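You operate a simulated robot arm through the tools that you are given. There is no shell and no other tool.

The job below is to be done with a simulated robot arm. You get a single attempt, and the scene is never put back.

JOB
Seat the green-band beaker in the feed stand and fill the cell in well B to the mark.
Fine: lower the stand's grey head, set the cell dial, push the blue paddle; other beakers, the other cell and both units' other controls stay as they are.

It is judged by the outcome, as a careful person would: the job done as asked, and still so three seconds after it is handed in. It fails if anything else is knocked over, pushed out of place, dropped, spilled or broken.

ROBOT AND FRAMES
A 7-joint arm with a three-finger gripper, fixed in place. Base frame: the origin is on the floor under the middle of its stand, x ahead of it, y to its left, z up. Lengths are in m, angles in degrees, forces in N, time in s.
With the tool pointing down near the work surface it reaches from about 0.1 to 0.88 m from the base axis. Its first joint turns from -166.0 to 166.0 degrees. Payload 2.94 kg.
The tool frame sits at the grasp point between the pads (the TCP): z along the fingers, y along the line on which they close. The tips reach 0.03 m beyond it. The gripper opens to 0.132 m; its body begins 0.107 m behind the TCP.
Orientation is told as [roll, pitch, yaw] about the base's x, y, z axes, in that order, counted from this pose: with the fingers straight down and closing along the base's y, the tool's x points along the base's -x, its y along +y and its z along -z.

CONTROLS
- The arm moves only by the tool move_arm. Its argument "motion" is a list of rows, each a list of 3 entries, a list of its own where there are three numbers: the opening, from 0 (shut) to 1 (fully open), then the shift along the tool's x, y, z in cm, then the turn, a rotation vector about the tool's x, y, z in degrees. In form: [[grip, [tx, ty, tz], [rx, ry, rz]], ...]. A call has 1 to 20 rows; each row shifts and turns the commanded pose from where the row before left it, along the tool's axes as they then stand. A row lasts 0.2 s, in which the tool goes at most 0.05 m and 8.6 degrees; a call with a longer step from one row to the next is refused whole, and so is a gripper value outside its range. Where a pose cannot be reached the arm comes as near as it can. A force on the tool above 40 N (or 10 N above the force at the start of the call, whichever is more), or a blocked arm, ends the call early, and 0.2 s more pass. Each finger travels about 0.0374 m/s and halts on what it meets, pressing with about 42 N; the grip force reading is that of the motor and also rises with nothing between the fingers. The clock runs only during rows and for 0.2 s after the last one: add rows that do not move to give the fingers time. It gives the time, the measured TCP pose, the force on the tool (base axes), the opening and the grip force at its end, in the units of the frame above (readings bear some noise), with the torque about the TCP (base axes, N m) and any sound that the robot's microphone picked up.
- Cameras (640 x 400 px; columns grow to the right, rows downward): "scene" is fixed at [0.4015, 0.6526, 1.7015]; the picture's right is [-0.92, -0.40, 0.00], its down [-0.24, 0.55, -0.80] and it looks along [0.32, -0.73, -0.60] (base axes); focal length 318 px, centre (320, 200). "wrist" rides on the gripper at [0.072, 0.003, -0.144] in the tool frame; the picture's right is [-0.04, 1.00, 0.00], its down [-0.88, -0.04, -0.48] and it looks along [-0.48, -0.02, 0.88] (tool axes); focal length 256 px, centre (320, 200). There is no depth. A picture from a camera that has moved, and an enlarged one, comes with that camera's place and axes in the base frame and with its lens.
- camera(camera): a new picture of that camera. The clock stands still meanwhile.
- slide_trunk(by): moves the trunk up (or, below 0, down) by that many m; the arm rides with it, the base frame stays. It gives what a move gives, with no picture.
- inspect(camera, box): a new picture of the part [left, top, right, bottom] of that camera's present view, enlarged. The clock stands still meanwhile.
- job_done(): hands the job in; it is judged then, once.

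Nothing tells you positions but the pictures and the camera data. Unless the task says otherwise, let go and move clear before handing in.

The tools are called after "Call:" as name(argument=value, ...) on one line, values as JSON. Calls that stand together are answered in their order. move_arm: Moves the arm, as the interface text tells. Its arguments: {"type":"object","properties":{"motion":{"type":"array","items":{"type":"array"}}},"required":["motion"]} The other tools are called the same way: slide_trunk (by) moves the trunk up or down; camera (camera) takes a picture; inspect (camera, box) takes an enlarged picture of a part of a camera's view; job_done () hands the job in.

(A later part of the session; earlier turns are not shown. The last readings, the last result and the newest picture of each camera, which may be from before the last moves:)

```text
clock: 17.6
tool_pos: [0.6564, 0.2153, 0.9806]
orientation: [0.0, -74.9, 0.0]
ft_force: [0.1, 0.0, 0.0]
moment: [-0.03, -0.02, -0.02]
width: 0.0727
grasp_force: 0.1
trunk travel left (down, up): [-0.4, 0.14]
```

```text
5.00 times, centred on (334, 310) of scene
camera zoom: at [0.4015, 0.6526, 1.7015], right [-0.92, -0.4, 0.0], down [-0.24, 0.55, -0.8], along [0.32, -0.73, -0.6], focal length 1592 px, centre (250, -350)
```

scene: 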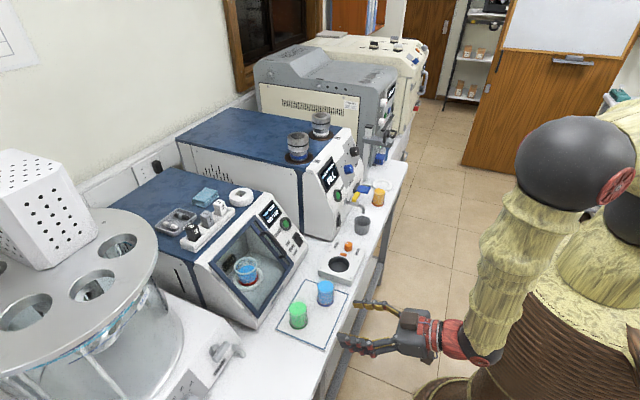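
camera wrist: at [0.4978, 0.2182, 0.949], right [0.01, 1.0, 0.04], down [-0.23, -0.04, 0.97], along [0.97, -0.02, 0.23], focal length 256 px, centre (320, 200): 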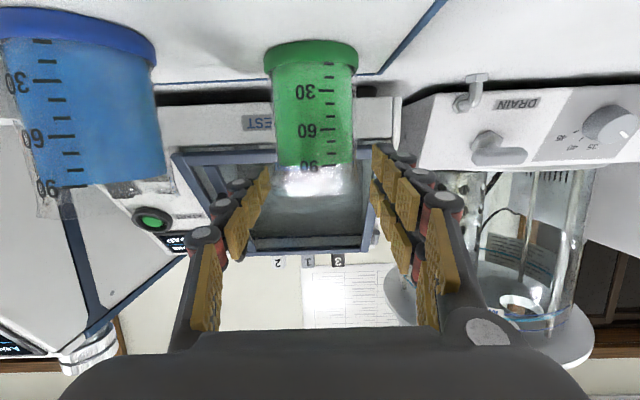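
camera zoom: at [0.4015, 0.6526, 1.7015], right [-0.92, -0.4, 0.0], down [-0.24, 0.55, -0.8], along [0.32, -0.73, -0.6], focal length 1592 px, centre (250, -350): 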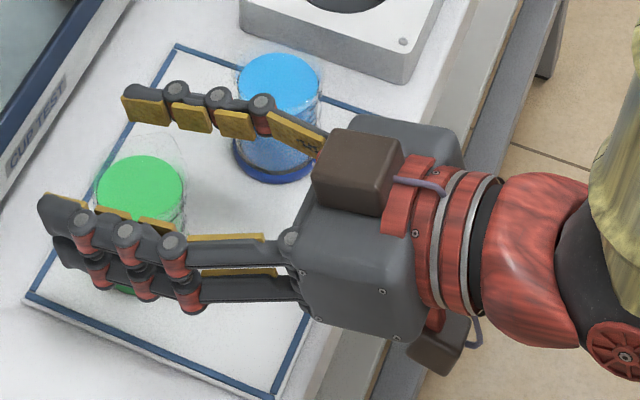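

Beaker is standing fine. Centring slightly toward -y, lowering to z≈0.950 and gripping again.

Call:
move_arm(motion=[[0.55, [0.98, -0.2, 0.27], [0, 0, 0]], [0.55, [0.98, 0, 0.27], [0, 0, 0]], [0.55, [0.98, 0, 0.27], [0, 0, 0]], [0.5, [0, 0, 0], [0, 0, 0]], [0.4, [0, 0, 0], [0, 0, 0]], [0.3, [0, 0, 0], [0, 0, 0]], [0.1, [0, 0, 0], [0, 0, 0]], [0.0, [0, 0, 0], [0, 0, 0]], [0.0, [0, 0, 0], [0, 0, 0]], [0.0, [0, 0, 0], [0, 0, 0]]])

Call:
camera(camera="wrist")

Call:
inspect(camera="scene", box=[270, 270, 398, 350])

```text
clock: 19.8
tool_pos: [0.6561, 0.2137, 0.9504]
orientation: [-0.1, -74.8, 0.0]
ft_force: [-0.2, 1.1, 0.3]
moment: [0.07, -0.03, 0.03]
width: 0.0478
grasp_force: 41.5
trunk travel left (down, up): [-0.4, 0.14]
```

```text
taken
camera wrist: at [0.4979, 0.216, 0.9181], right [0.01, 1.0, 0.04], down [-0.23, -0.04, 0.97], along [0.97, -0.02, 0.23], focal length 256 px, centre (320, 200)
```

wrist: 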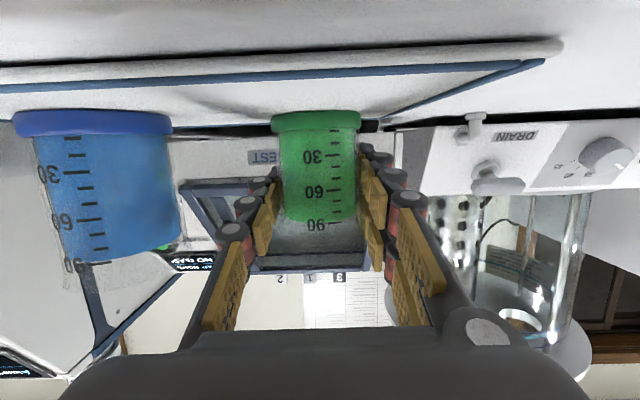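

```text
5.00 times, centred on (334, 310) of scene
camera zoom: at [0.4015, 0.6526, 1.7015], right [-0.92, -0.4, 0.0], down [-0.24, 0.55, -0.8], along [0.32, -0.73, -0.6], focal length 1592 px, centre (250, -350)
```

zoom: 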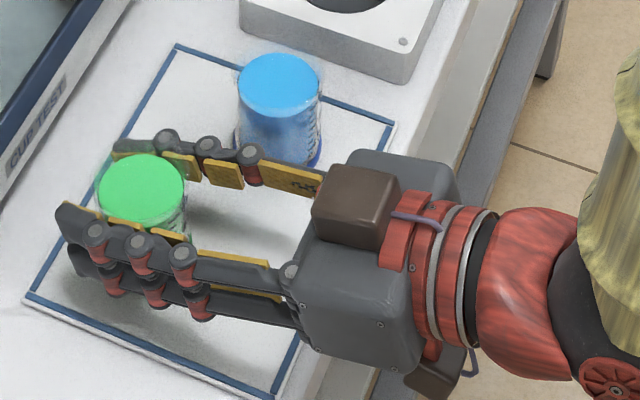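

Gripped again at 48 mm. A small 6 mm test lift now, watching for slip ("90" mark now at image row 224).

Call:
move_arm(motion=[[0.0, [-0.29, 0, -0.08], [0, 0, 0]], [0.0, [-0.29, 0, -0.08], [0, 0, 0]]])

Call:
camera(camera="wrist")

```text
clock: 20.4
tool_pos: [0.6554, 0.2119, 0.9569]
orientation: [-0.3, -74.7, 0.1]
ft_force: [-0.6, 0.1, -0.8]
moment: [-0.03, 0.02, -0.03]
width: 0.0479
grasp_force: 42.0
trunk travel left (down, up): [-0.4, 0.14]
```

```text
taken
camera wrist: at [0.4976, 0.2155, 0.9247], right [0.01, 1.0, 0.04], down [-0.23, -0.04, 0.97], along [0.97, -0.02, 0.23], focal length 256 px, centre (320, 200)
```

wrist: 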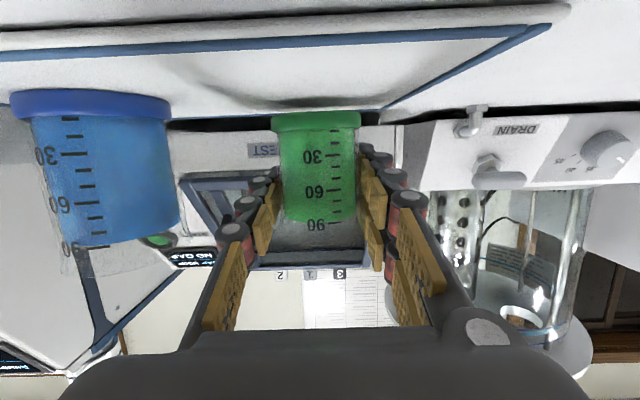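

No slip this time: the beaker stayed fixed in the image while the mat dropped away. Continuing the lift slowly.

Call:
move_arm(motion=[[0.0, [-0.48, 0, -0.13], [0, 0, 0]], [0.0, [-0.48, 0, -0.13], [0, 0, 0]], [0.0, [-0.48, 0, -0.13], [0, 0, 0]]])

Call:
camera(camera="wrist")

```text
clock: 21.2
tool_pos: [0.6562, 0.2115, 0.9733]
orientation: [-0.2, -74.8, -0.1]
ft_force: [0.2, -0.1, -1.8]
moment: [-0.03, 0.0, 0.0]
width: 0.0478
grasp_force: 42.6
trunk travel left (down, up): [-0.4, 0.14]
```

```text
taken
camera wrist: at [0.4975, 0.2153, 0.9406], right [0.01, 1.0, 0.04], down [-0.23, -0.04, 0.97], along [0.97, -0.02, 0.23], focal length 256 px, centre (320, 200)
```

wrist: 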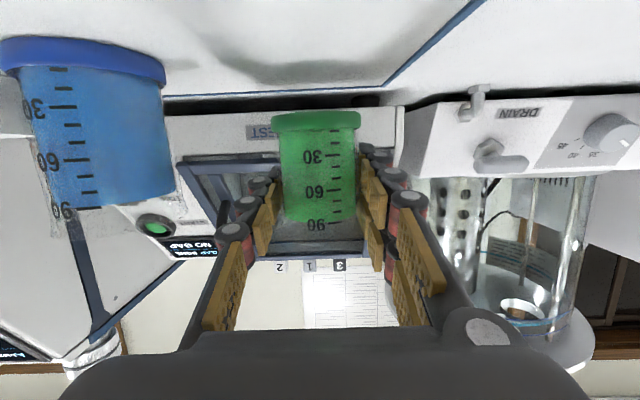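

Still solid. Lifting to z≈1.02 and then retracting away from the bench.

Call:
move_arm(motion=[[0.0, [-0.68, 0, -0.18], [0, 0, 0]], [0.0, [-0.97, 0, -0.26], [0, 0, 0]], [0.0, [-0.97, 0, -0.26], [0, 0, 0]], [0.0, [-0.97, 0, -0.26], [0, 0, 0]], [0.0, [-0.77, 0, -0.21], [0, 0, 0]], [0.0, [0, 0, 0], [0, 0, 0]]])

Call:
camera(camera="wrist")

```text
clock: 22.6
tool_pos: [0.6567, 0.2121, 1.0171]
orientation: [-0.1, -74.8, 0.1]
ft_force: [0.4, -0.7, -2.3]
moment: [-0.05, 0.02, -0.04]
width: 0.0477
grasp_force: 41.4
trunk travel left (down, up): [-0.4, 0.14]
```

```text
taken
camera wrist: at [0.4981, 0.2155, 0.9843], right [0.01, 1.0, 0.04], down [-0.23, -0.04, 0.97], along [0.97, -0.02, 0.23], focal length 256 px, centre (320, 200)
```

wrist: 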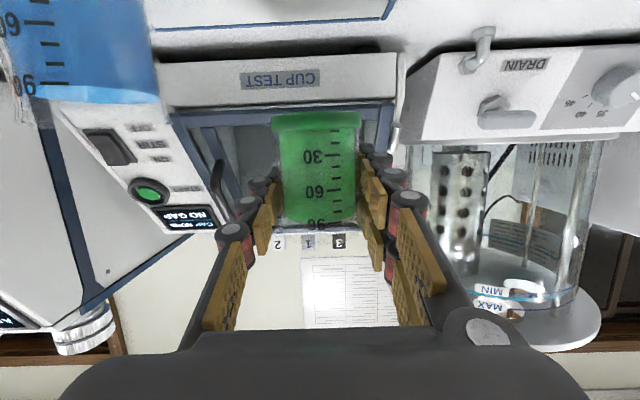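

Stable. Retracting straight back along -x to clear the bench.

Call:
move_arm(motion=[[0.0, [0.26, 0, -0.97], [0, 0, 0]], [0.0, [0.524, 0, -1.93], [0, 0, 0]], [0.0, [0.524, 0, -1.93], [0, 0, 0]], [0.0, [0.524, 0, -1.93], [0, 0, 0]], [0.0, [0.524, 0, -1.93], [0, 0, 0]], [0.0, [0.524, 0, -1.93], [0, 0, 0]], [0.0, [0.524, 0, -1.93], [0, 0, 0]], [0.0, [0.524, 0, -1.93], [0, 0, 0]], [0.0, [0.26, 0, -0.97], [0, 0, 0]], [0.0, [0, 0, 0], [0, 0, 0]]])

Call:
camera(camera="wrist")

Call:
camera(camera="scene")

```text
clock: 24.8
tool_pos: [0.4969, 0.2121, 1.0174]
orientation: [0.0, -74.8, 0.0]
ft_force: [1.3, -0.5, -2.0]
moment: [-0.01, 0.03, -0.01]
width: 0.0479
grasp_force: 42.0
trunk travel left (down, up): [-0.4, 0.14]
```

```text
taken
camera wrist: at [0.3376, 0.2155, 0.9847], right [0.01, 1.0, 0.04], down [-0.23, -0.04, 0.97], along [0.97, -0.02, 0.23], focal length 256 px, centre (320, 200)
```

wrist: 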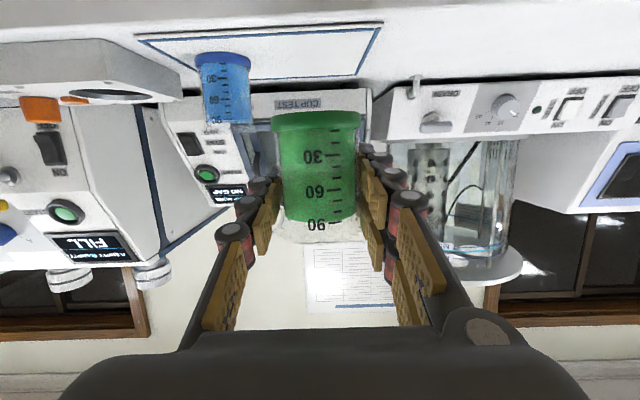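

```text
taken
```

scene: 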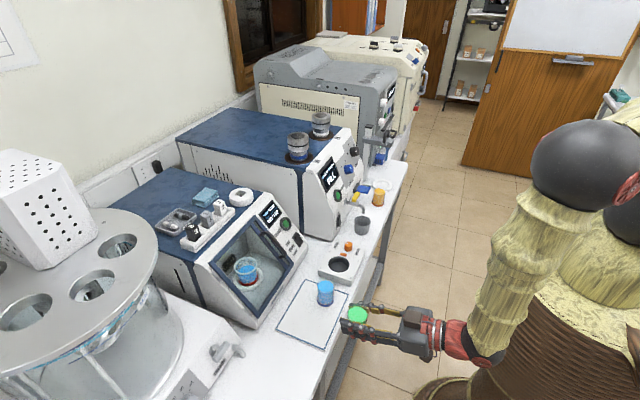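

Clear of the bench with the beaker upright. Moving smoothly along -y toward the feed stand.

Call:
move_arm(motion=[[0.0, [0, -1, 0], [0, 0, 0]], [0.0, [0, -2, 0], [0, 0, 0]], [0.0, [0, -3, 0], [0, 0, 0]], [0.0, [0, -3, 0], [0, 0, 0]], [0.0, [0, -3, 0], [0, 0, 0]], [0.0, [0, -3, 0], [0, 0, 0]], [0.0, [0, -3, 0], [0, 0, 0]], [0.0, [0, -3, 0], [0, 0, 0]], [0.0, [0, -3, 0], [0, 0, 0]], [0.0, [0, -3, 0], [0, 0, 0]], [0.0, [0, -3, 0], [0, 0, 0]], [0.0, [0, -3, 0], [0, 0, 0]], [0.0, [0, -2, 0], [0, 0, 0]], [0.0, [0, -1, 0], [0, 0, 0]], [0.0, [0, 0, 0], [0, 0, 0]]])

Call:
camera(camera="wrist")

Call:
camera(camera="scene")

```text
clock: 28.0
tool_pos: [0.496, -0.1482, 1.0176]
orientation: [0.0, -74.7, 0.0]
ft_force: [-0.8, 0.2, -1.9]
moment: [0.0, 0.0, -0.01]
width: 0.0479
grasp_force: 41.7
trunk travel left (down, up): [-0.4, 0.14]
```

```text
taken
camera wrist: at [0.3382, -0.1443, 0.9853], right [0.01, 1.0, 0.04], down [-0.23, -0.04, 0.97], along [0.97, -0.02, 0.23], focal length 256 px, centre (320, 200)
```

wrist: 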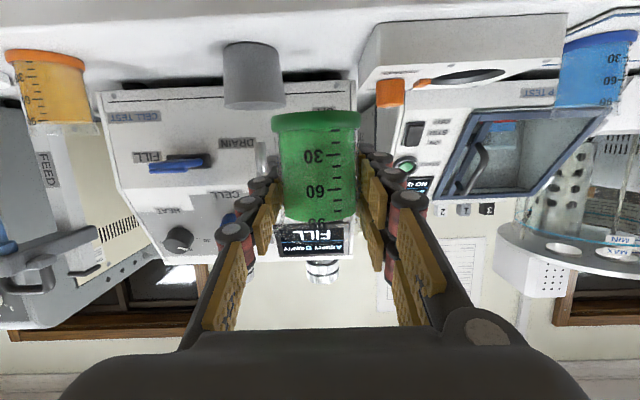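

```text
taken
```

scene: 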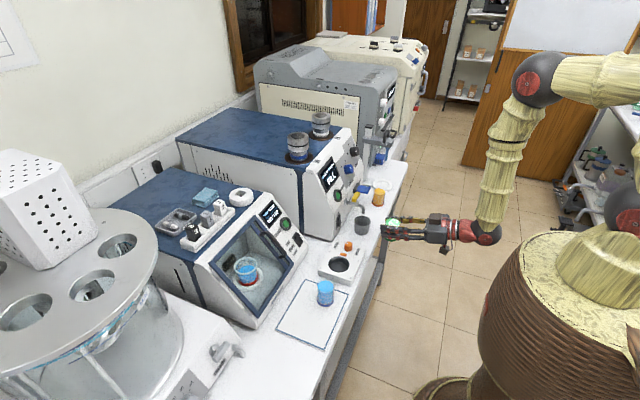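

Beaker is still level and unmoved in the grip. Continuing along -y to line up with the ring at y ≈ -0.522.

Call:
move_arm(motion=[[0.0, [0, -1, 0], [0, 0, 0]], [0.0, [0, -2, 0], [0, 0, 0]], [0.0, [0, -3, 0], [0, 0, 0]], [0.0, [0, -3, 0], [0, 0, 0]], [0.0, [0, -3, 0], [0, 0, 0]], [0.0, [0, -3, 0], [0, 0, 0]], [0.0, [0, -3, 0], [0, 0, 0]], [0.0, [0, -3, 0], [0, 0, 0]], [0.0, [0, -3, 0], [0, 0, 0]], [0.0, [0, -3, 0], [0, 0, 0]], [0.0, [0, -3, 0], [0, 0, 0]], [0.0, [0, -3, 0], [0, 0, 0]], [0.0, [0, -3, 0], [0, 0, 0]], [0.0, [0, -1.3, 0], [0, 0, 0]], [0.0, [0, 0, 0], [0, 0, 0]], [0.0, [0, 0, 0], [0, 0, 0]]])

Call:
camera(camera="wrist")

Call:
camera(camera="scene")

```text
clock: 31.4
tool_pos: [0.4957, -0.5208, 1.0172]
orientation: [0.2, -74.8, -0.1]
ft_force: [1.0, 0.1, -1.3]
moment: [-0.03, 0.02, 0.02]
width: 0.0476
grasp_force: 42.2
trunk travel left (down, up): [-0.4, 0.14]
```

```text
taken
camera wrist: at [0.3374, -0.5175, 0.9842], right [0.01, 1.0, 0.04], down [-0.23, -0.04, 0.97], along [0.97, -0.02, 0.23], focal length 256 px, centre (320, 200)
```

wrist: 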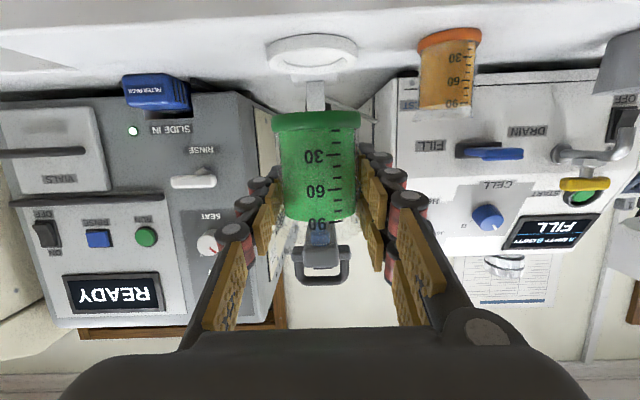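

```text
taken
```

scene: 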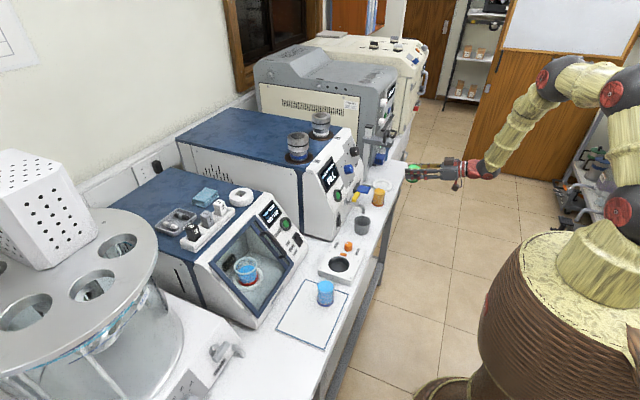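

Now in front of the feed stand with the ring visible just below the beaker. Zooming to measure the ring, tube and beaker alignment.

Call:
inspect(camera="wrist", box=[240, 20, 400, 120])

Call:
inspect(camera="wrist", box=[240, 200, 400, 300])

Call:
inspect(camera="scene", box=[350, 120, 478, 200])

```text
4.00 times, centred on (320, 70) of wrist
camera zoom: at [0.3374, -0.5175, 0.9842], right [0.01, 1.0, 0.04], down [-0.23, -0.04, 0.97], along [0.97, -0.02, 0.23], focal length 1024 px, centre (320, 720)
```

zoom: 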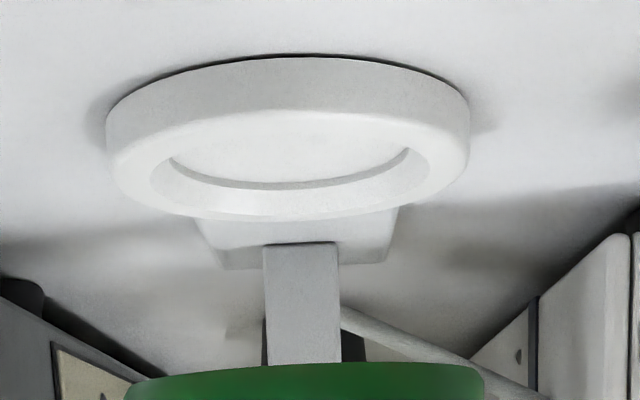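

```text
4.00 times, centred on (320, 250) of wrist
camera zoom: at [0.3374, -0.5175, 0.9842], right [0.01, 1.0, 0.04], down [-0.23, -0.04, 0.97], along [0.97, -0.02, 0.23], focal length 1024 px, centre (320, 0)
```

zoom: 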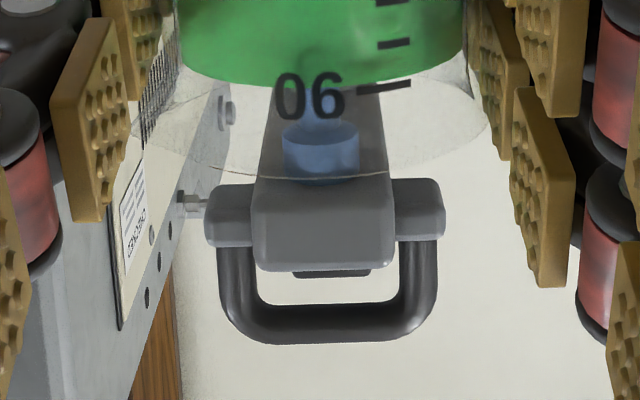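

```text
5.00 times, centred on (414, 160) of scene
camera zoom: at [0.4015, 0.6526, 1.7015], right [-0.92, -0.4, 0.0], down [-0.24, 0.55, -0.8], along [0.32, -0.73, -0.6], focal length 1592 px, centre (-150, 400)
```

zoom: 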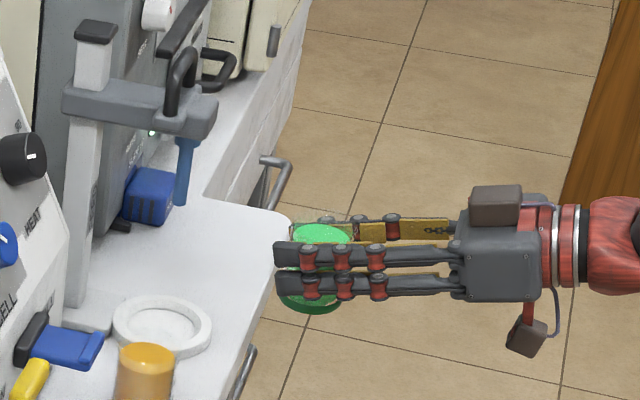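

Ring centre estimate ≈ (0.611, -0.5245), ring top ≈ 0.914, tube tip ≈ 1.03. I'll lower so the rim passes under the tube tip, then advance part-way and re-check.

Call:
move_arm(motion=[[0.0, [0.8, -0.1, 0.22], [0, 0, 0]], [0.0, [1.2, -0.1, 0.33], [0, 0, 0]], [0.0, [1.2, -0.1, 0.33], [0, 0, 0]], [0.0, [0.85, -0.07, 0.22], [0, 0, 0]], [0.0, [-0.26, 0, 0.97], [0, 0, 0]], [0.0, [-0.524, 0, 1.93], [0, 0, 0]], [0.0, [-0.524, 0, 1.93], [0, 0, 0]], [0.0, [-0.26, 0, 0.97], [0, 0, 0]], [0.0, [0, 0, 0], [0, 0, 0]]])

Call:
camera(camera="wrist")

Call:
inspect(camera="scene", box=[350, 120, 478, 200])

```text
clock: 33.4
tool_pos: [0.5567, -0.5239, 0.9744]
orientation: [0.0, -74.8, 0.0]
ft_force: [-0.2, 0.9, -0.9]
moment: [0.03, 0.0, -0.01]
width: 0.0478
grasp_force: 42.0
trunk travel left (down, up): [-0.4, 0.14]
```

```text
taken
camera wrist: at [0.3977, -0.5212, 0.9429], right [0.01, 1.0, 0.04], down [-0.23, -0.04, 0.97], along [0.97, -0.02, 0.23], focal length 256 px, centre (320, 200)
```

wrist: 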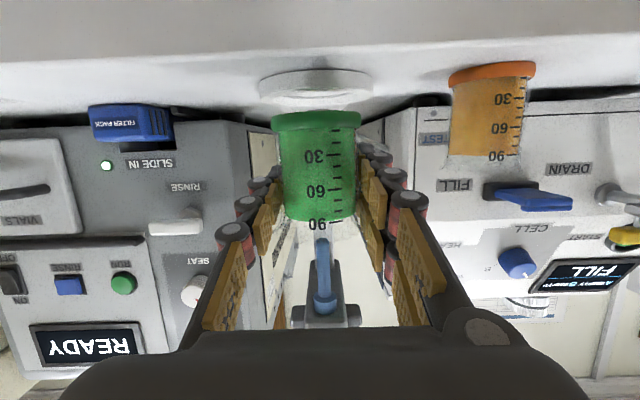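

```text
5.00 times, centred on (414, 160) of scene
camera zoom: at [0.4015, 0.6526, 1.7015], right [-0.92, -0.4, 0.0], down [-0.24, 0.55, -0.8], along [0.32, -0.73, -0.6], focal length 1592 px, centre (-150, 400)
```

zoom: 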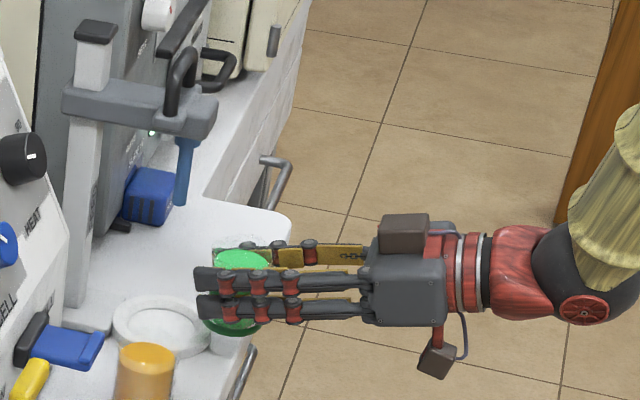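

Halfway in; the rim is below the tube tip. Zooming to refine ring and tube position relative to the beaker.

Call:
inspect(camera="wrist", box=[240, 50, 400, 150])

Call:
inspect(camera="wrist", box=[240, 200, 400, 300])

```text
4.00 times, centred on (320, 100) of wrist
camera zoom: at [0.3977, -0.5212, 0.9429], right [0.01, 1.0, 0.04], down [-0.23, -0.04, 0.97], along [0.97, -0.02, 0.23], focal length 1024 px, centre (320, 600)
```

zoom: 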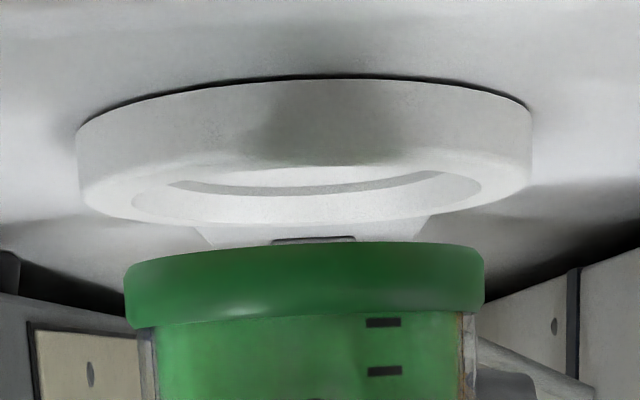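

```text
4.00 times, centred on (320, 250) of wrist
camera zoom: at [0.3977, -0.5212, 0.9429], right [0.01, 1.0, 0.04], down [-0.23, -0.04, 0.97], along [0.97, -0.02, 0.23], focal length 1024 px, centre (320, 0)
```

zoom: 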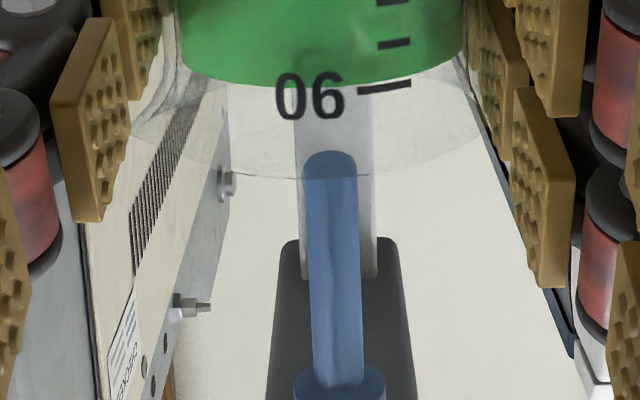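

Lateral alignment is within a millimetre (ring y ≈ -0.525, beaker y ≈ -0.5247). Advancing the remaining ~5.5 cm to be above the ring.

Call:
move_arm(motion=[[0.0, [-0.21, -0.03, 0.77], [0, 0, 0]], [0.0, [-0.42, 0, 1.545], [0, 0, 0]], [0.0, [-0.42, 0, 1.545], [0, 0, 0]], [0.0, [-0.262, 0, 0.965], [0, 0, 0]], [0.0, [-0.13, 0, 0.48], [0, 0, 0]], [0.0, [0, 0, 0], [0, 0, 0]]])

Call:
camera(camera="wrist")

Call:
inspect(camera="scene", box=[350, 130, 430, 190])

Call:
inspect(camera="wrist", box=[240, 50, 400, 150])

```text
clock: 34.8
tool_pos: [0.6116, -0.5251, 0.9757]
orientation: [0.0, -74.7, -0.1]
ft_force: [-0.2, -0.1, -1.4]
moment: [0.01, -0.01, 0.03]
width: 0.0478
grasp_force: 41.8
trunk travel left (down, up): [-0.4, 0.14]
```

```text
taken
camera wrist: at [0.4528, -0.5217, 0.9427], right [0.01, 1.0, 0.04], down [-0.23, -0.04, 0.97], along [0.97, -0.02, 0.23], focal length 256 px, centre (320, 200)
```

wrist: 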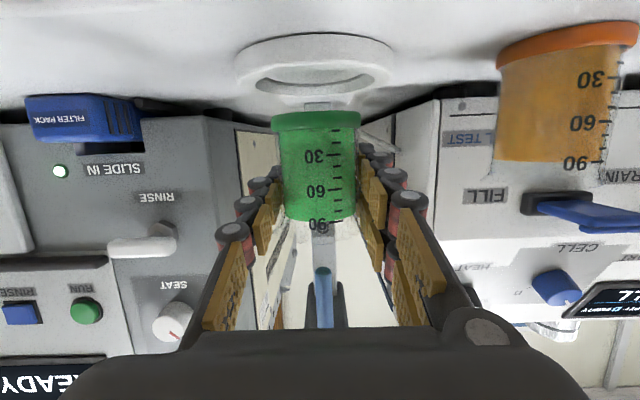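

```text
6.67 times, centred on (390, 160) of scene
camera zoom: at [0.4015, 0.6526, 1.7015], right [-0.92, -0.4, 0.0], down [-0.24, 0.55, -0.8], along [0.32, -0.73, -0.6], focal length 2123 px, centre (-147, 467)
```

zoom: 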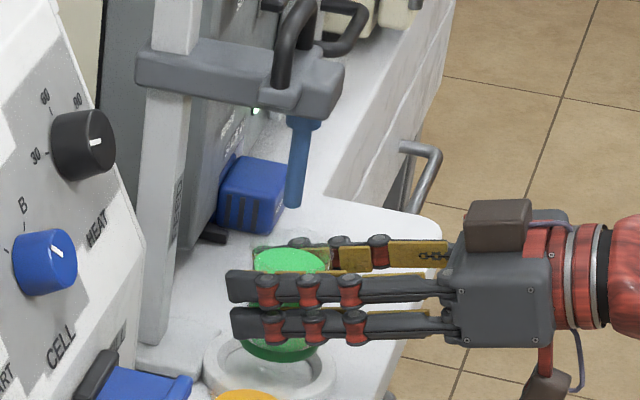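

```text
4.00 times, centred on (320, 100) of wrist
camera zoom: at [0.4528, -0.5217, 0.9427], right [0.01, 1.0, 0.04], down [-0.23, -0.04, 0.97], along [0.97, -0.02, 0.23], focal length 1024 px, centre (320, 600)
```

zoom: 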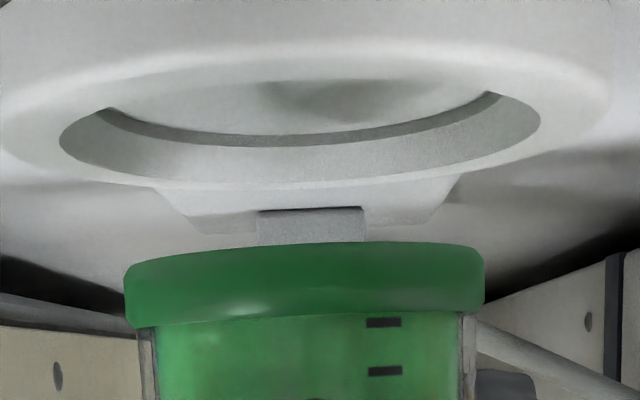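

Nearly above the ring. I'll zoom in closer on the scene view to compare the band and ring centres before lowering.

Call:
inspect(camera="scene", box=[374, 164, 406, 194])

```text
13.33 times, centred on (390, 179) of scene
camera zoom: at [0.4015, 0.6526, 1.7015], right [-0.92, -0.4, 0.0], down [-0.24, 0.55, -0.8], along [0.32, -0.73, -0.6], focal length 4247 px, centre (-613, 480)
```

zoom: 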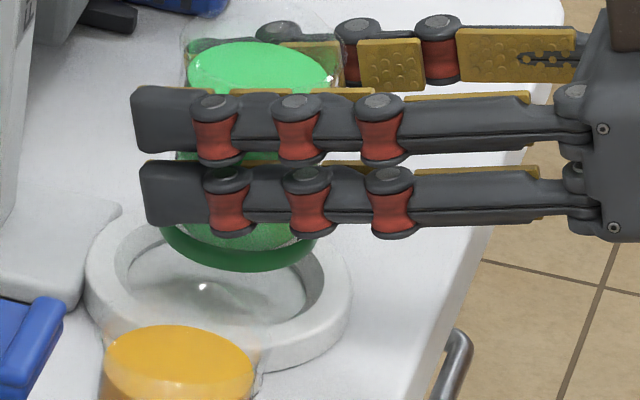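

The band sits about 4-5 mm short of the ring centre in +x. Correcting that and lowering 1 cm, then checking again.

Call:
move_arm(motion=[[0.0, [-0.118, 0, 0.434], [0, 0, 0]], [0.0, [0.48, 0, 0.13], [0, 0, 0]], [0.0, [0.48, 0, 0.13], [0, 0, 0]], [0.0, [0, 0, 0], [0, 0, 0]]])

Call:
inspect(camera="scene", box=[374, 164, 406, 194])

Call:
inspect(camera="wrist", box=[220, 30, 420, 155])

```text
clock: 35.8
tool_pos: [0.6153, -0.5251, 0.9642]
orientation: [0.1, -74.8, -0.1]
ft_force: [-0.3, 0.1, -1.8]
moment: [0.03, -0.01, -0.02]
width: 0.0475
grasp_force: 42.1
trunk travel left (down, up): [-0.4, 0.14]
```

```text
13.33 times, centred on (390, 179) of scene
camera zoom: at [0.4015, 0.6526, 1.7015], right [-0.92, -0.4, 0.0], down [-0.24, 0.55, -0.8], along [0.32, -0.73, -0.6], focal length 4247 px, centre (-613, 480)
```

zoom: 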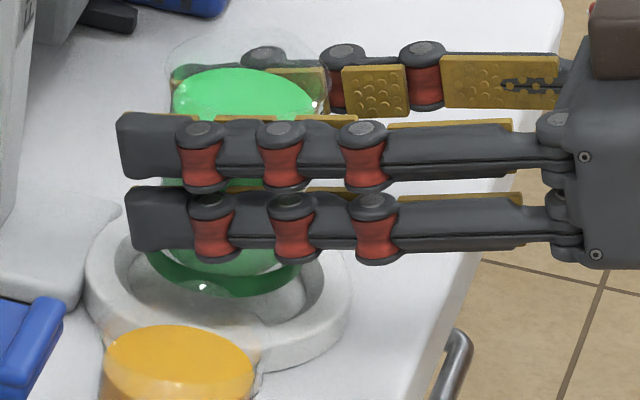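

```text
3.20 times, centred on (320, 92) of wrist
camera zoom: at [0.4564, -0.5215, 0.9321], right [0.01, 1.0, 0.04], down [-0.23, -0.04, 0.97], along [0.97, -0.02, 0.23], focal length 819 px, centre (320, 544)
```

zoom: 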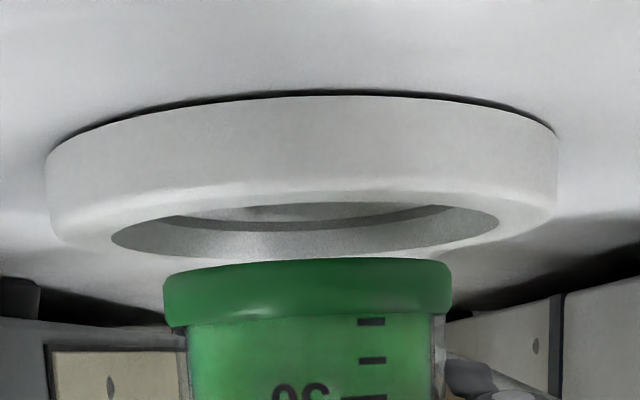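

Now concentric within about 1-2 mm. Lowering 8 mm into the recess and checking.

Call:
move_arm(motion=[[0.0, [0.386, 0, 0.105], [0, 0, 0]], [0.0, [0.386, 0, 0.105], [0, 0, 0]], [0.0, [0, 0, 0], [0, 0, 0]]])

Call:
inspect(camera="scene", box=[374, 164, 406, 194])

Call:
inspect(camera="wrist", box=[220, 50, 420, 175])

```text
clock: 36.6
tool_pos: [0.6153, -0.5247, 0.958]
orientation: [0.0, -74.8, -0.1]
ft_force: [0.2, 0.0, -1.2]
moment: [0.02, 0.0, -0.02]
width: 0.0478
grasp_force: 42.0
trunk travel left (down, up): [-0.4, 0.14]
```

```text
13.33 times, centred on (390, 179) of scene
camera zoom: at [0.4015, 0.6526, 1.7015], right [-0.92, -0.4, 0.0], down [-0.24, 0.55, -0.8], along [0.32, -0.73, -0.6], focal length 4247 px, centre (-613, 480)
```

zoom: 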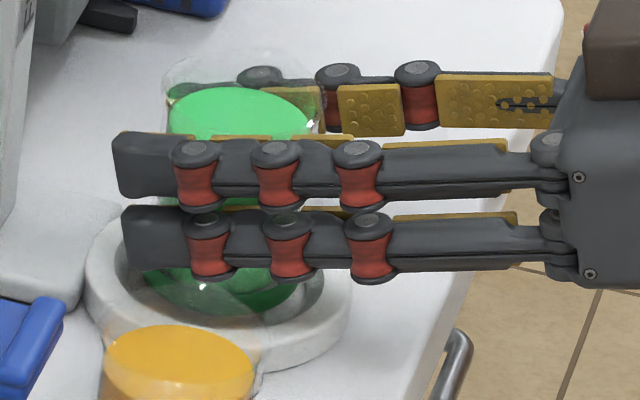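

```text
3.20 times, centred on (320, 112) of wrist
camera zoom: at [0.4568, -0.5215, 0.9247], right [0.01, 1.0, 0.04], down [-0.23, -0.04, 0.97], along [0.97, -0.02, 0.23], focal length 819 px, centre (320, 480)
```

zoom: 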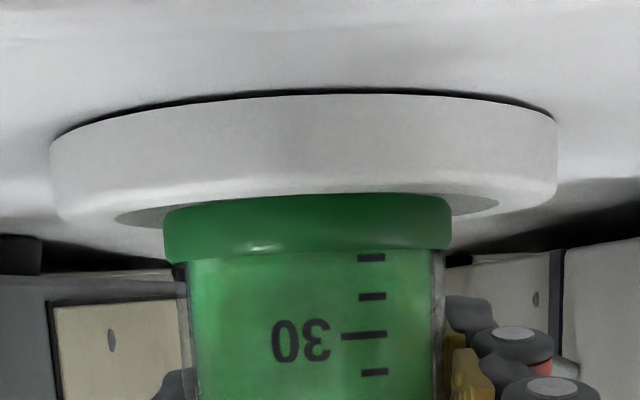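

Centred in the recess opening. Lowering in small 2 mm steps until contact.

Call:
move_arm(motion=[[0.0, [0.193, 0, 0.052], [0, 0, 0]], [0.0, [0.193, 0, 0.052], [0, 0, 0]]])

Call:
inspect(camera="wrist", box=[220, 50, 420, 175])

```text
clock: 37.2
tool_pos: [0.6151, -0.5252, 0.953]
orientation: [0.0, -74.8, 0.0]
ft_force: [0.4, -0.4, -2.1]
moment: [0.04, 0.0, -0.04]
width: 0.0476
grasp_force: 42.3
trunk travel left (down, up): [-0.4, 0.14]
```

```text
3.20 times, centred on (320, 112) of wrist
camera zoom: at [0.4571, -0.5219, 0.9213], right [0.01, 1.0, 0.04], down [-0.23, -0.04, 0.97], along [0.97, -0.02, 0.23], focal length 819 px, centre (320, 480)
```

zoom: 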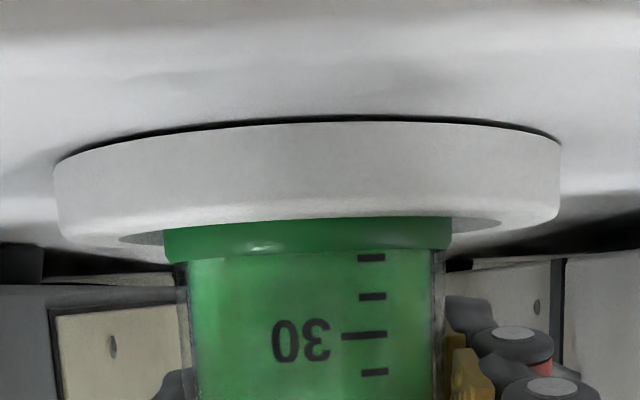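

Call:
move_arm(motion=[[0.0, [0.193, 0, 0.052], [0, 0, 0]], [0.0, [0, 0, 0], [0, 0, 0]]])

Call:
inspect(camera="wrist", box=[220, 50, 420, 175])

Call:
inspect(camera="scene", box=[374, 164, 406, 194])

```text
clock: 37.8
tool_pos: [0.615, -0.5254, 0.9525]
orientation: [0.0, -74.9, -0.2]
ft_force: [1.4, 0.7, -0.7]
moment: [0.0, 0.01, 0.05]
width: 0.0477
grasp_force: 41.6
trunk travel left (down, up): [-0.4, 0.14]
```

```text
3.20 times, centred on (320, 112) of wrist
camera zoom: at [0.4572, -0.5215, 0.9193], right [0.01, 1.0, 0.04], down [-0.23, -0.04, 0.97], along [0.97, -0.02, 0.23], focal length 819 px, centre (320, 480)
```

zoom: 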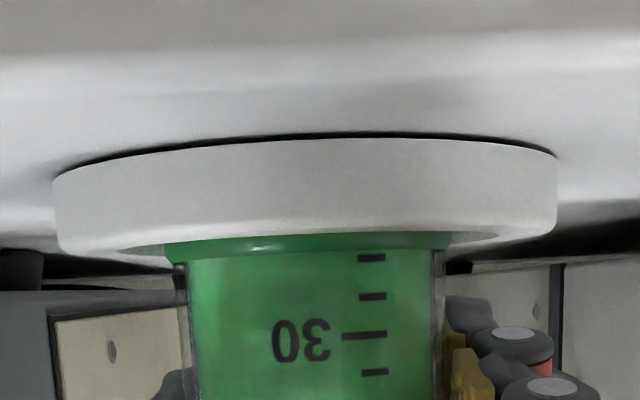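

```text
13.33 times, centred on (390, 179) of scene
camera zoom: at [0.4015, 0.6526, 1.7015], right [-0.92, -0.4, 0.0], down [-0.24, 0.55, -0.8], along [0.32, -0.73, -0.6], focal length 4247 px, centre (-613, 480)
```

zoom: 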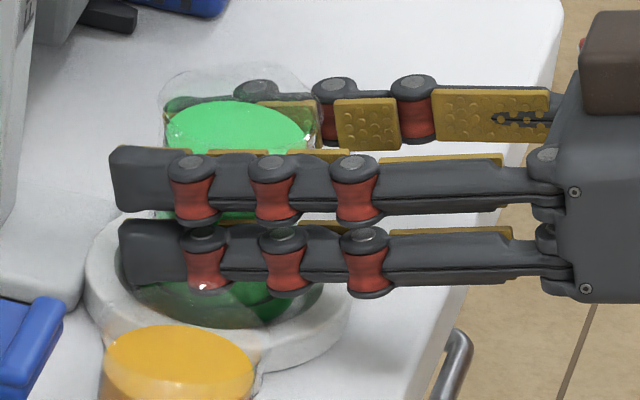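

Call:
move_arm(motion=[[0.0, [0.193, 0, 0.052], [0, 0, 0]], [0.0, [0, 0, 0], [0, 0, 0]]])

Call:
inspect(camera="wrist", box=[220, 50, 420, 175])

```text
clock: 38.4
tool_pos: [0.6154, -0.5249, 0.9514]
orientation: [-0.4, -74.9, 0.3]
ft_force: [-0.2, 2.8, 10.5]
moment: [0.34, 0.0, 0.02]
width: 0.0477
grasp_force: 41.7
trunk travel left (down, up): [-0.4, 0.14]
```

```text
3.20 times, centred on (320, 112) of wrist
camera zoom: at [0.4574, -0.5219, 0.9188], right [0.01, 1.0, 0.04], down [-0.23, -0.04, 0.97], along [0.97, -0.02, 0.23], focal length 819 px, centre (320, 480)
```

zoom: 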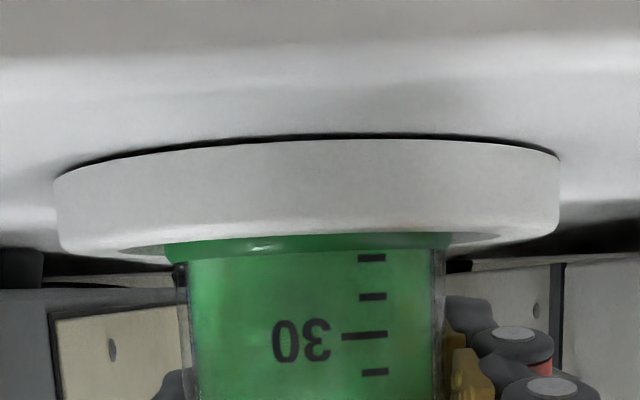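

Contact with the recess floor (10 N up). Relieving the press slightly, then opening the fingers gently.

Call:
move_arm(motion=[[0.0, [-0.2, 0, -0.054], [0, 0, 0]], [0.38, [0, 0, 0], [0, 0, 0]], [0.42, [0, 0, 0], [0, 0, 0]], [0.46, [0, 0, 0], [0, 0, 0]], [0.52, [0, 0, 0], [0, 0, 0]], [0.52, [0, 0, 0], [0, 0, 0]]])

Call:
camera(camera="wrist")

Call:
inspect(camera="scene", box=[374, 164, 406, 194])

Call:
inspect(camera="wrist", box=[220, 50, 420, 175])

```text
clock: 39.8
tool_pos: [0.6162, -0.525, 0.9509]
orientation: [0.0, -74.8, 0.0]
ft_force: [-0.1, 0.1, -0.2]
moment: [0.01, 0.01, 0.0]
width: 0.0685
grasp_force: 0.1
trunk travel left (down, up): [-0.4, 0.14]
```

```text
taken
camera wrist: at [0.4575, -0.5216, 0.9193], right [0.01, 1.0, 0.04], down [-0.23, -0.04, 0.97], along [0.97, -0.02, 0.23], focal length 256 px, centre (320, 200)
```

wrist: 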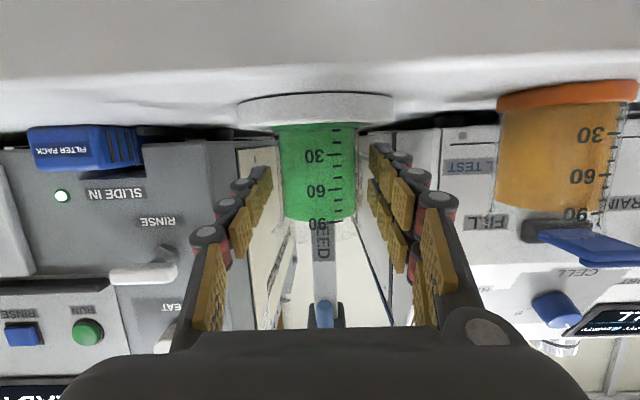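

```text
13.33 times, centred on (390, 179) of scene
camera zoom: at [0.4015, 0.6526, 1.7015], right [-0.92, -0.4, 0.0], down [-0.24, 0.55, -0.8], along [0.32, -0.73, -0.6], focal length 4247 px, centre (-613, 480)
```

zoom: 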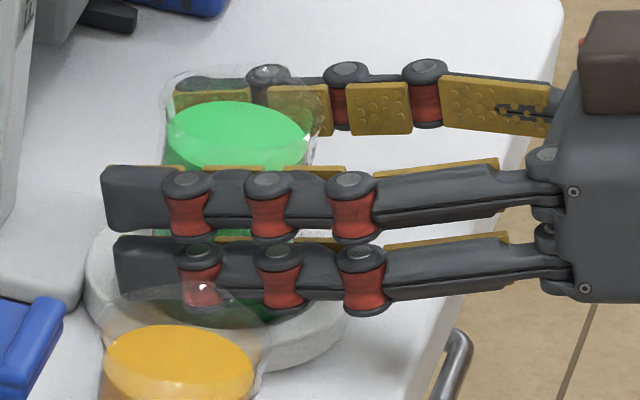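

```text
3.20 times, centred on (320, 112) of wrist
camera zoom: at [0.4575, -0.5216, 0.9193], right [0.01, 1.0, 0.04], down [-0.23, -0.04, 0.97], along [0.97, -0.02, 0.23], focal length 819 px, centre (320, 480)
```

zoom: 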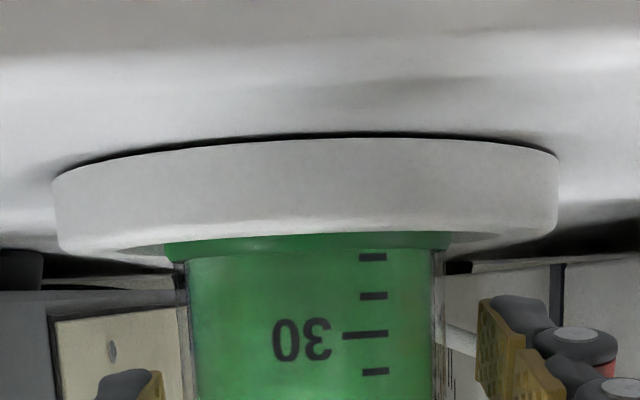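

The beaker is standing in the ring, fingers clear of it on both sides. Backing straight out.

Call:
move_arm(motion=[[0.52, [0.26, 0, -0.97], [0, 0, 0]], [0.52, [0.39, 0, -1.45], [0, 0, 0]], [0.52, [0.524, 0, -1.93], [0, 0, 0]], [0.52, [0.524, 0, -1.93], [0, 0, 0]], [0.52, [0.524, 0, -1.93], [0, 0, 0]], [0.52, [0.524, 0, -1.93], [0, 0, 0]], [0.52, [0.524, 0, -1.93], [0, 0, 0]], [0.52, [0, 0, 0], [0, 0, 0]]])

Call:
camera(camera="wrist")

Call:
inspect(camera="scene", box=[350, 130, 430, 190])

Call:
inspect(camera="scene", box=[374, 164, 406, 194])

```text
clock: 41.6
tool_pos: [0.4901, -0.526, 0.9515]
orientation: [0.1, -74.8, -0.1]
ft_force: [-0.5, 0.2, -0.5]
moment: [0.01, -0.05, -0.01]
width: 0.0687
grasp_force: 0.0
trunk travel left (down, up): [-0.4, 0.14]
```

```text
taken
camera wrist: at [0.3324, -0.5228, 0.9199], right [0.01, 1.0, 0.04], down [-0.23, -0.04, 0.97], along [0.97, -0.02, 0.23], focal length 256 px, centre (320, 200)
```

wrist: 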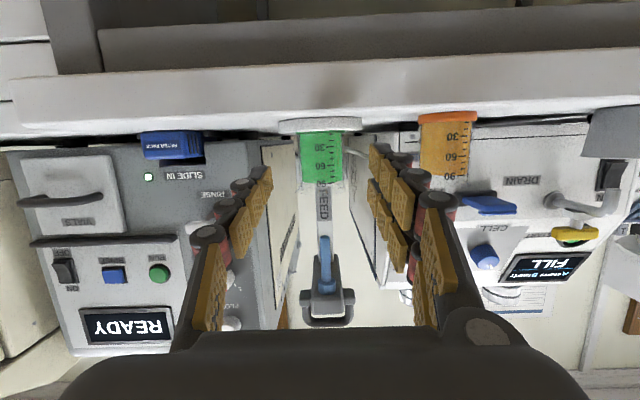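

```text
6.67 times, centred on (390, 160) of scene
camera zoom: at [0.4015, 0.6526, 1.7015], right [-0.92, -0.4, 0.0], down [-0.24, 0.55, -0.8], along [0.32, -0.73, -0.6], focal length 2123 px, centre (-147, 467)
```

zoom: 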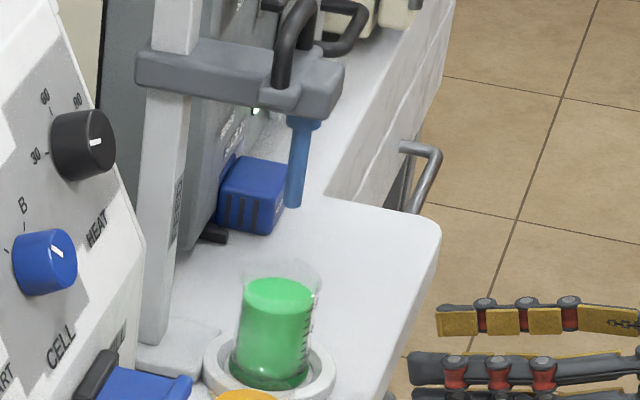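

```text
13.33 times, centred on (390, 179) of scene
camera zoom: at [0.4015, 0.6526, 1.7015], right [-0.92, -0.4, 0.0], down [-0.24, 0.55, -0.8], along [0.32, -0.73, -0.6], focal length 4247 px, centre (-613, 480)
```

zoom: 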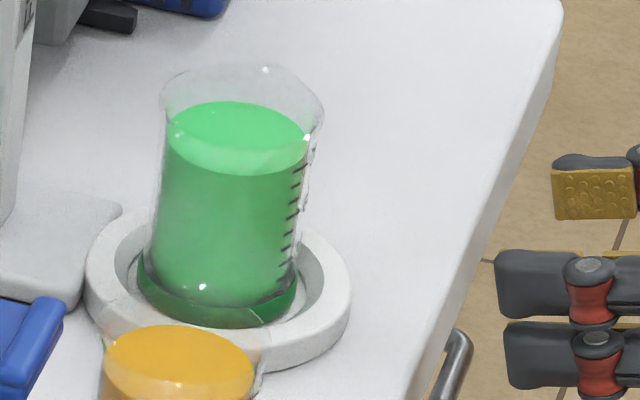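

The beaker is seated squarely in the ring. Now the head: zooming on the head and handle to find where to press.

Call:
inspect(camera="wrist", box=[265, 225, 393, 330])

Call:
inspect(camera="scene", box=[360, 115, 408, 165])

```text
3.81 times, centred on (329, 278) of wrist
camera zoom: at [0.3324, -0.5228, 0.9199], right [0.01, 1.0, 0.04], down [-0.23, -0.04, 0.97], along [0.97, -0.02, 0.23], focal length 975 px, centre (286, -95)
```

zoom: 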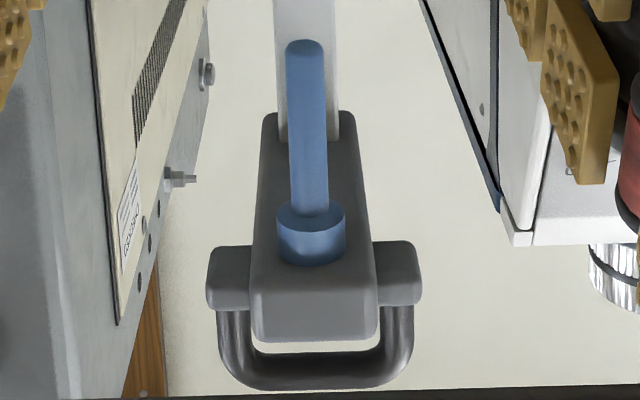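

```text
8.00 times, centred on (384, 140) of scene
camera zoom: at [0.4015, 0.6526, 1.7015], right [-0.92, -0.4, 0.0], down [-0.24, 0.55, -0.8], along [0.32, -0.73, -0.6], focal length 2548 px, centre (-192, 680)
```

zoom: 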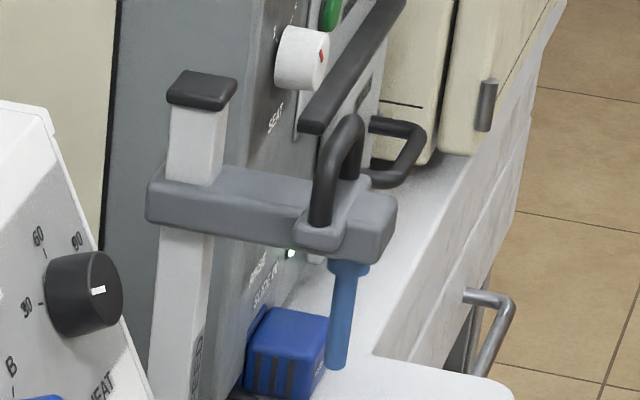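

The handle bar sits at about (0.635, -0.526, 1.165). I'll raise the hand with fingers closed in front of the stand, then come over the bar and press it down with the underside of the fingers.

Call:
move_arm(motion=[[0.52, [-2, 0, -0.54], [0, 0, 0]], [0.4, [-3.38, 0, -0.918], [0, 0, 0]], [0.2, [-3.38, 0, -0.918], [0, 0, 0]], [0.0, [-3.38, 0, -0.918], [0, 0, 0]], [0.0, [-3.38, 0, -0.918], [0, 0, 0]], [0.0, [-3.38, 0, -0.918], [0, 0, 0]], [0.0, [-3.38, 0, -0.918], [0, 0, 0]], [0.0, [-3.38, 0, -0.918], [0, 0, 0]], [0.0, [-2, 0, -0.54], [0, 0, 0]], [0.0, [0, 0, 0], [0, 0, 0]], [0.0, [0, 0, 0], [0, 0, 0]]])

Call:
camera(camera="wrist")

Call:
inspect(camera="scene", box=[350, 70, 510, 170])

```text
clock: 44.0
tool_pos: [0.4902, -0.5251, 1.2392]
orientation: [0.0, -74.8, 0.0]
ft_force: [0.3, 0.3, 0.4]
moment: [-0.01, -0.02, -0.03]
width: 0.0
grasp_force: 27.9
trunk travel left (down, up): [-0.4, 0.14]
```

```text
taken
camera wrist: at [0.3321, -0.5208, 1.2076], right [0.01, 1.0, 0.04], down [-0.23, -0.04, 0.97], along [0.97, -0.02, 0.23], focal length 256 px, centre (320, 200)
```

wrist: 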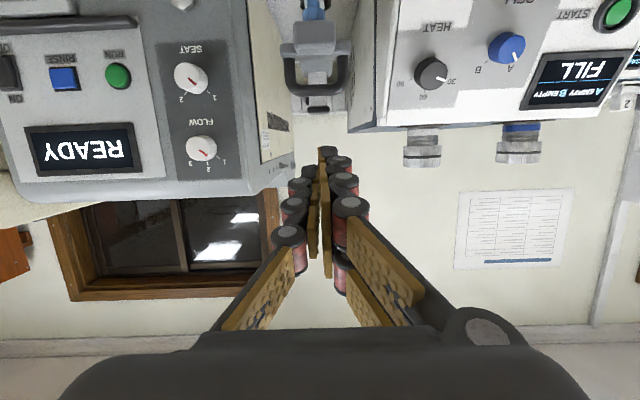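

```text
4.00 times, centred on (430, 120) of scene
camera zoom: at [0.4015, 0.6526, 1.7015], right [-0.92, -0.4, 0.0], down [-0.24, 0.55, -0.8], along [0.32, -0.73, -0.6], focal length 1274 px, centre (-120, 520)
```

zoom: 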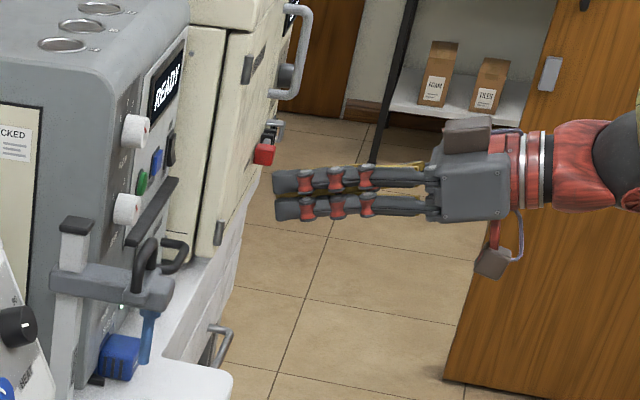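

The bar top is at z≈1.16 with the fingers well above. Moving forward over the handle.

Call:
move_arm(motion=[[0.0, [-0.524, 0, 1.93], [0, 0, 0]], [0.0, [-0.787, 0, 2.895], [0, 0, 0]], [0.0, [-0.787, 0, 2.895], [0, 0, 0]], [0.0, [-0.787, 0, 2.895], [0, 0, 0]], [0.0, [-0.524, 0, 1.93], [0, 0, 0]], [0.0, [-0.262, 0, 0.965], [0, 0, 0]], [0.0, [0, 0, 0], [0, 0, 0]]])

Call:
camera(camera="wrist")

Call:
inspect(camera="scene", box=[350, 70, 510, 170])

```text
clock: 45.6
tool_pos: [0.6307, -0.5245, 1.2373]
orientation: [0.0, -74.8, 0.1]
ft_force: [-0.1, -0.4, 0.2]
moment: [0.0, -0.01, 0.02]
width: 0.0
grasp_force: 29.0
trunk travel left (down, up): [-0.4, 0.14]
```

```text
taken
camera wrist: at [0.4724, -0.5208, 1.2055], right [0.01, 1.0, 0.04], down [-0.23, -0.04, 0.97], along [0.97, -0.02, 0.23], focal length 256 px, centre (320, 200)
```

wrist: 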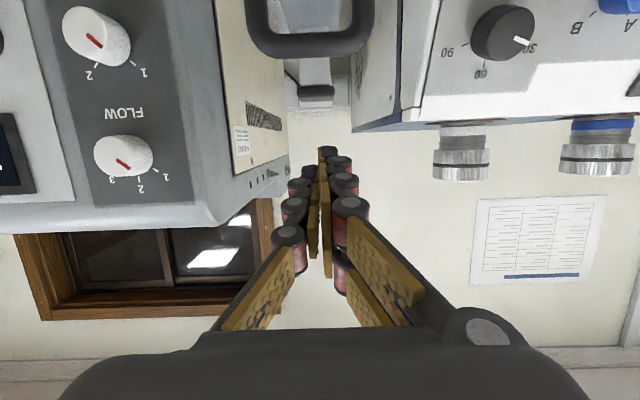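

```text
4.00 times, centred on (430, 120) of scene
camera zoom: at [0.4015, 0.6526, 1.7015], right [-0.92, -0.4, 0.0], down [-0.24, 0.55, -0.8], along [0.32, -0.73, -0.6], focal length 1274 px, centre (-120, 520)
```

zoom: 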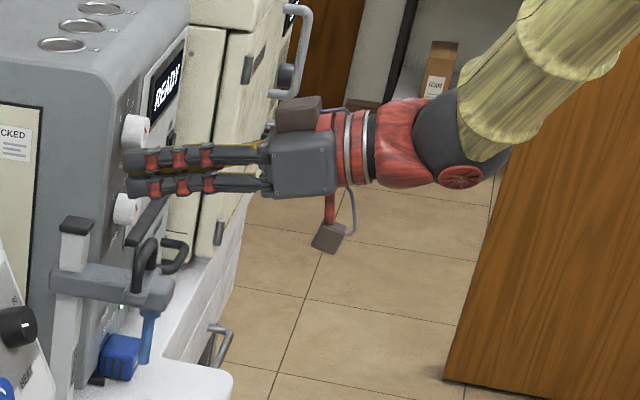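

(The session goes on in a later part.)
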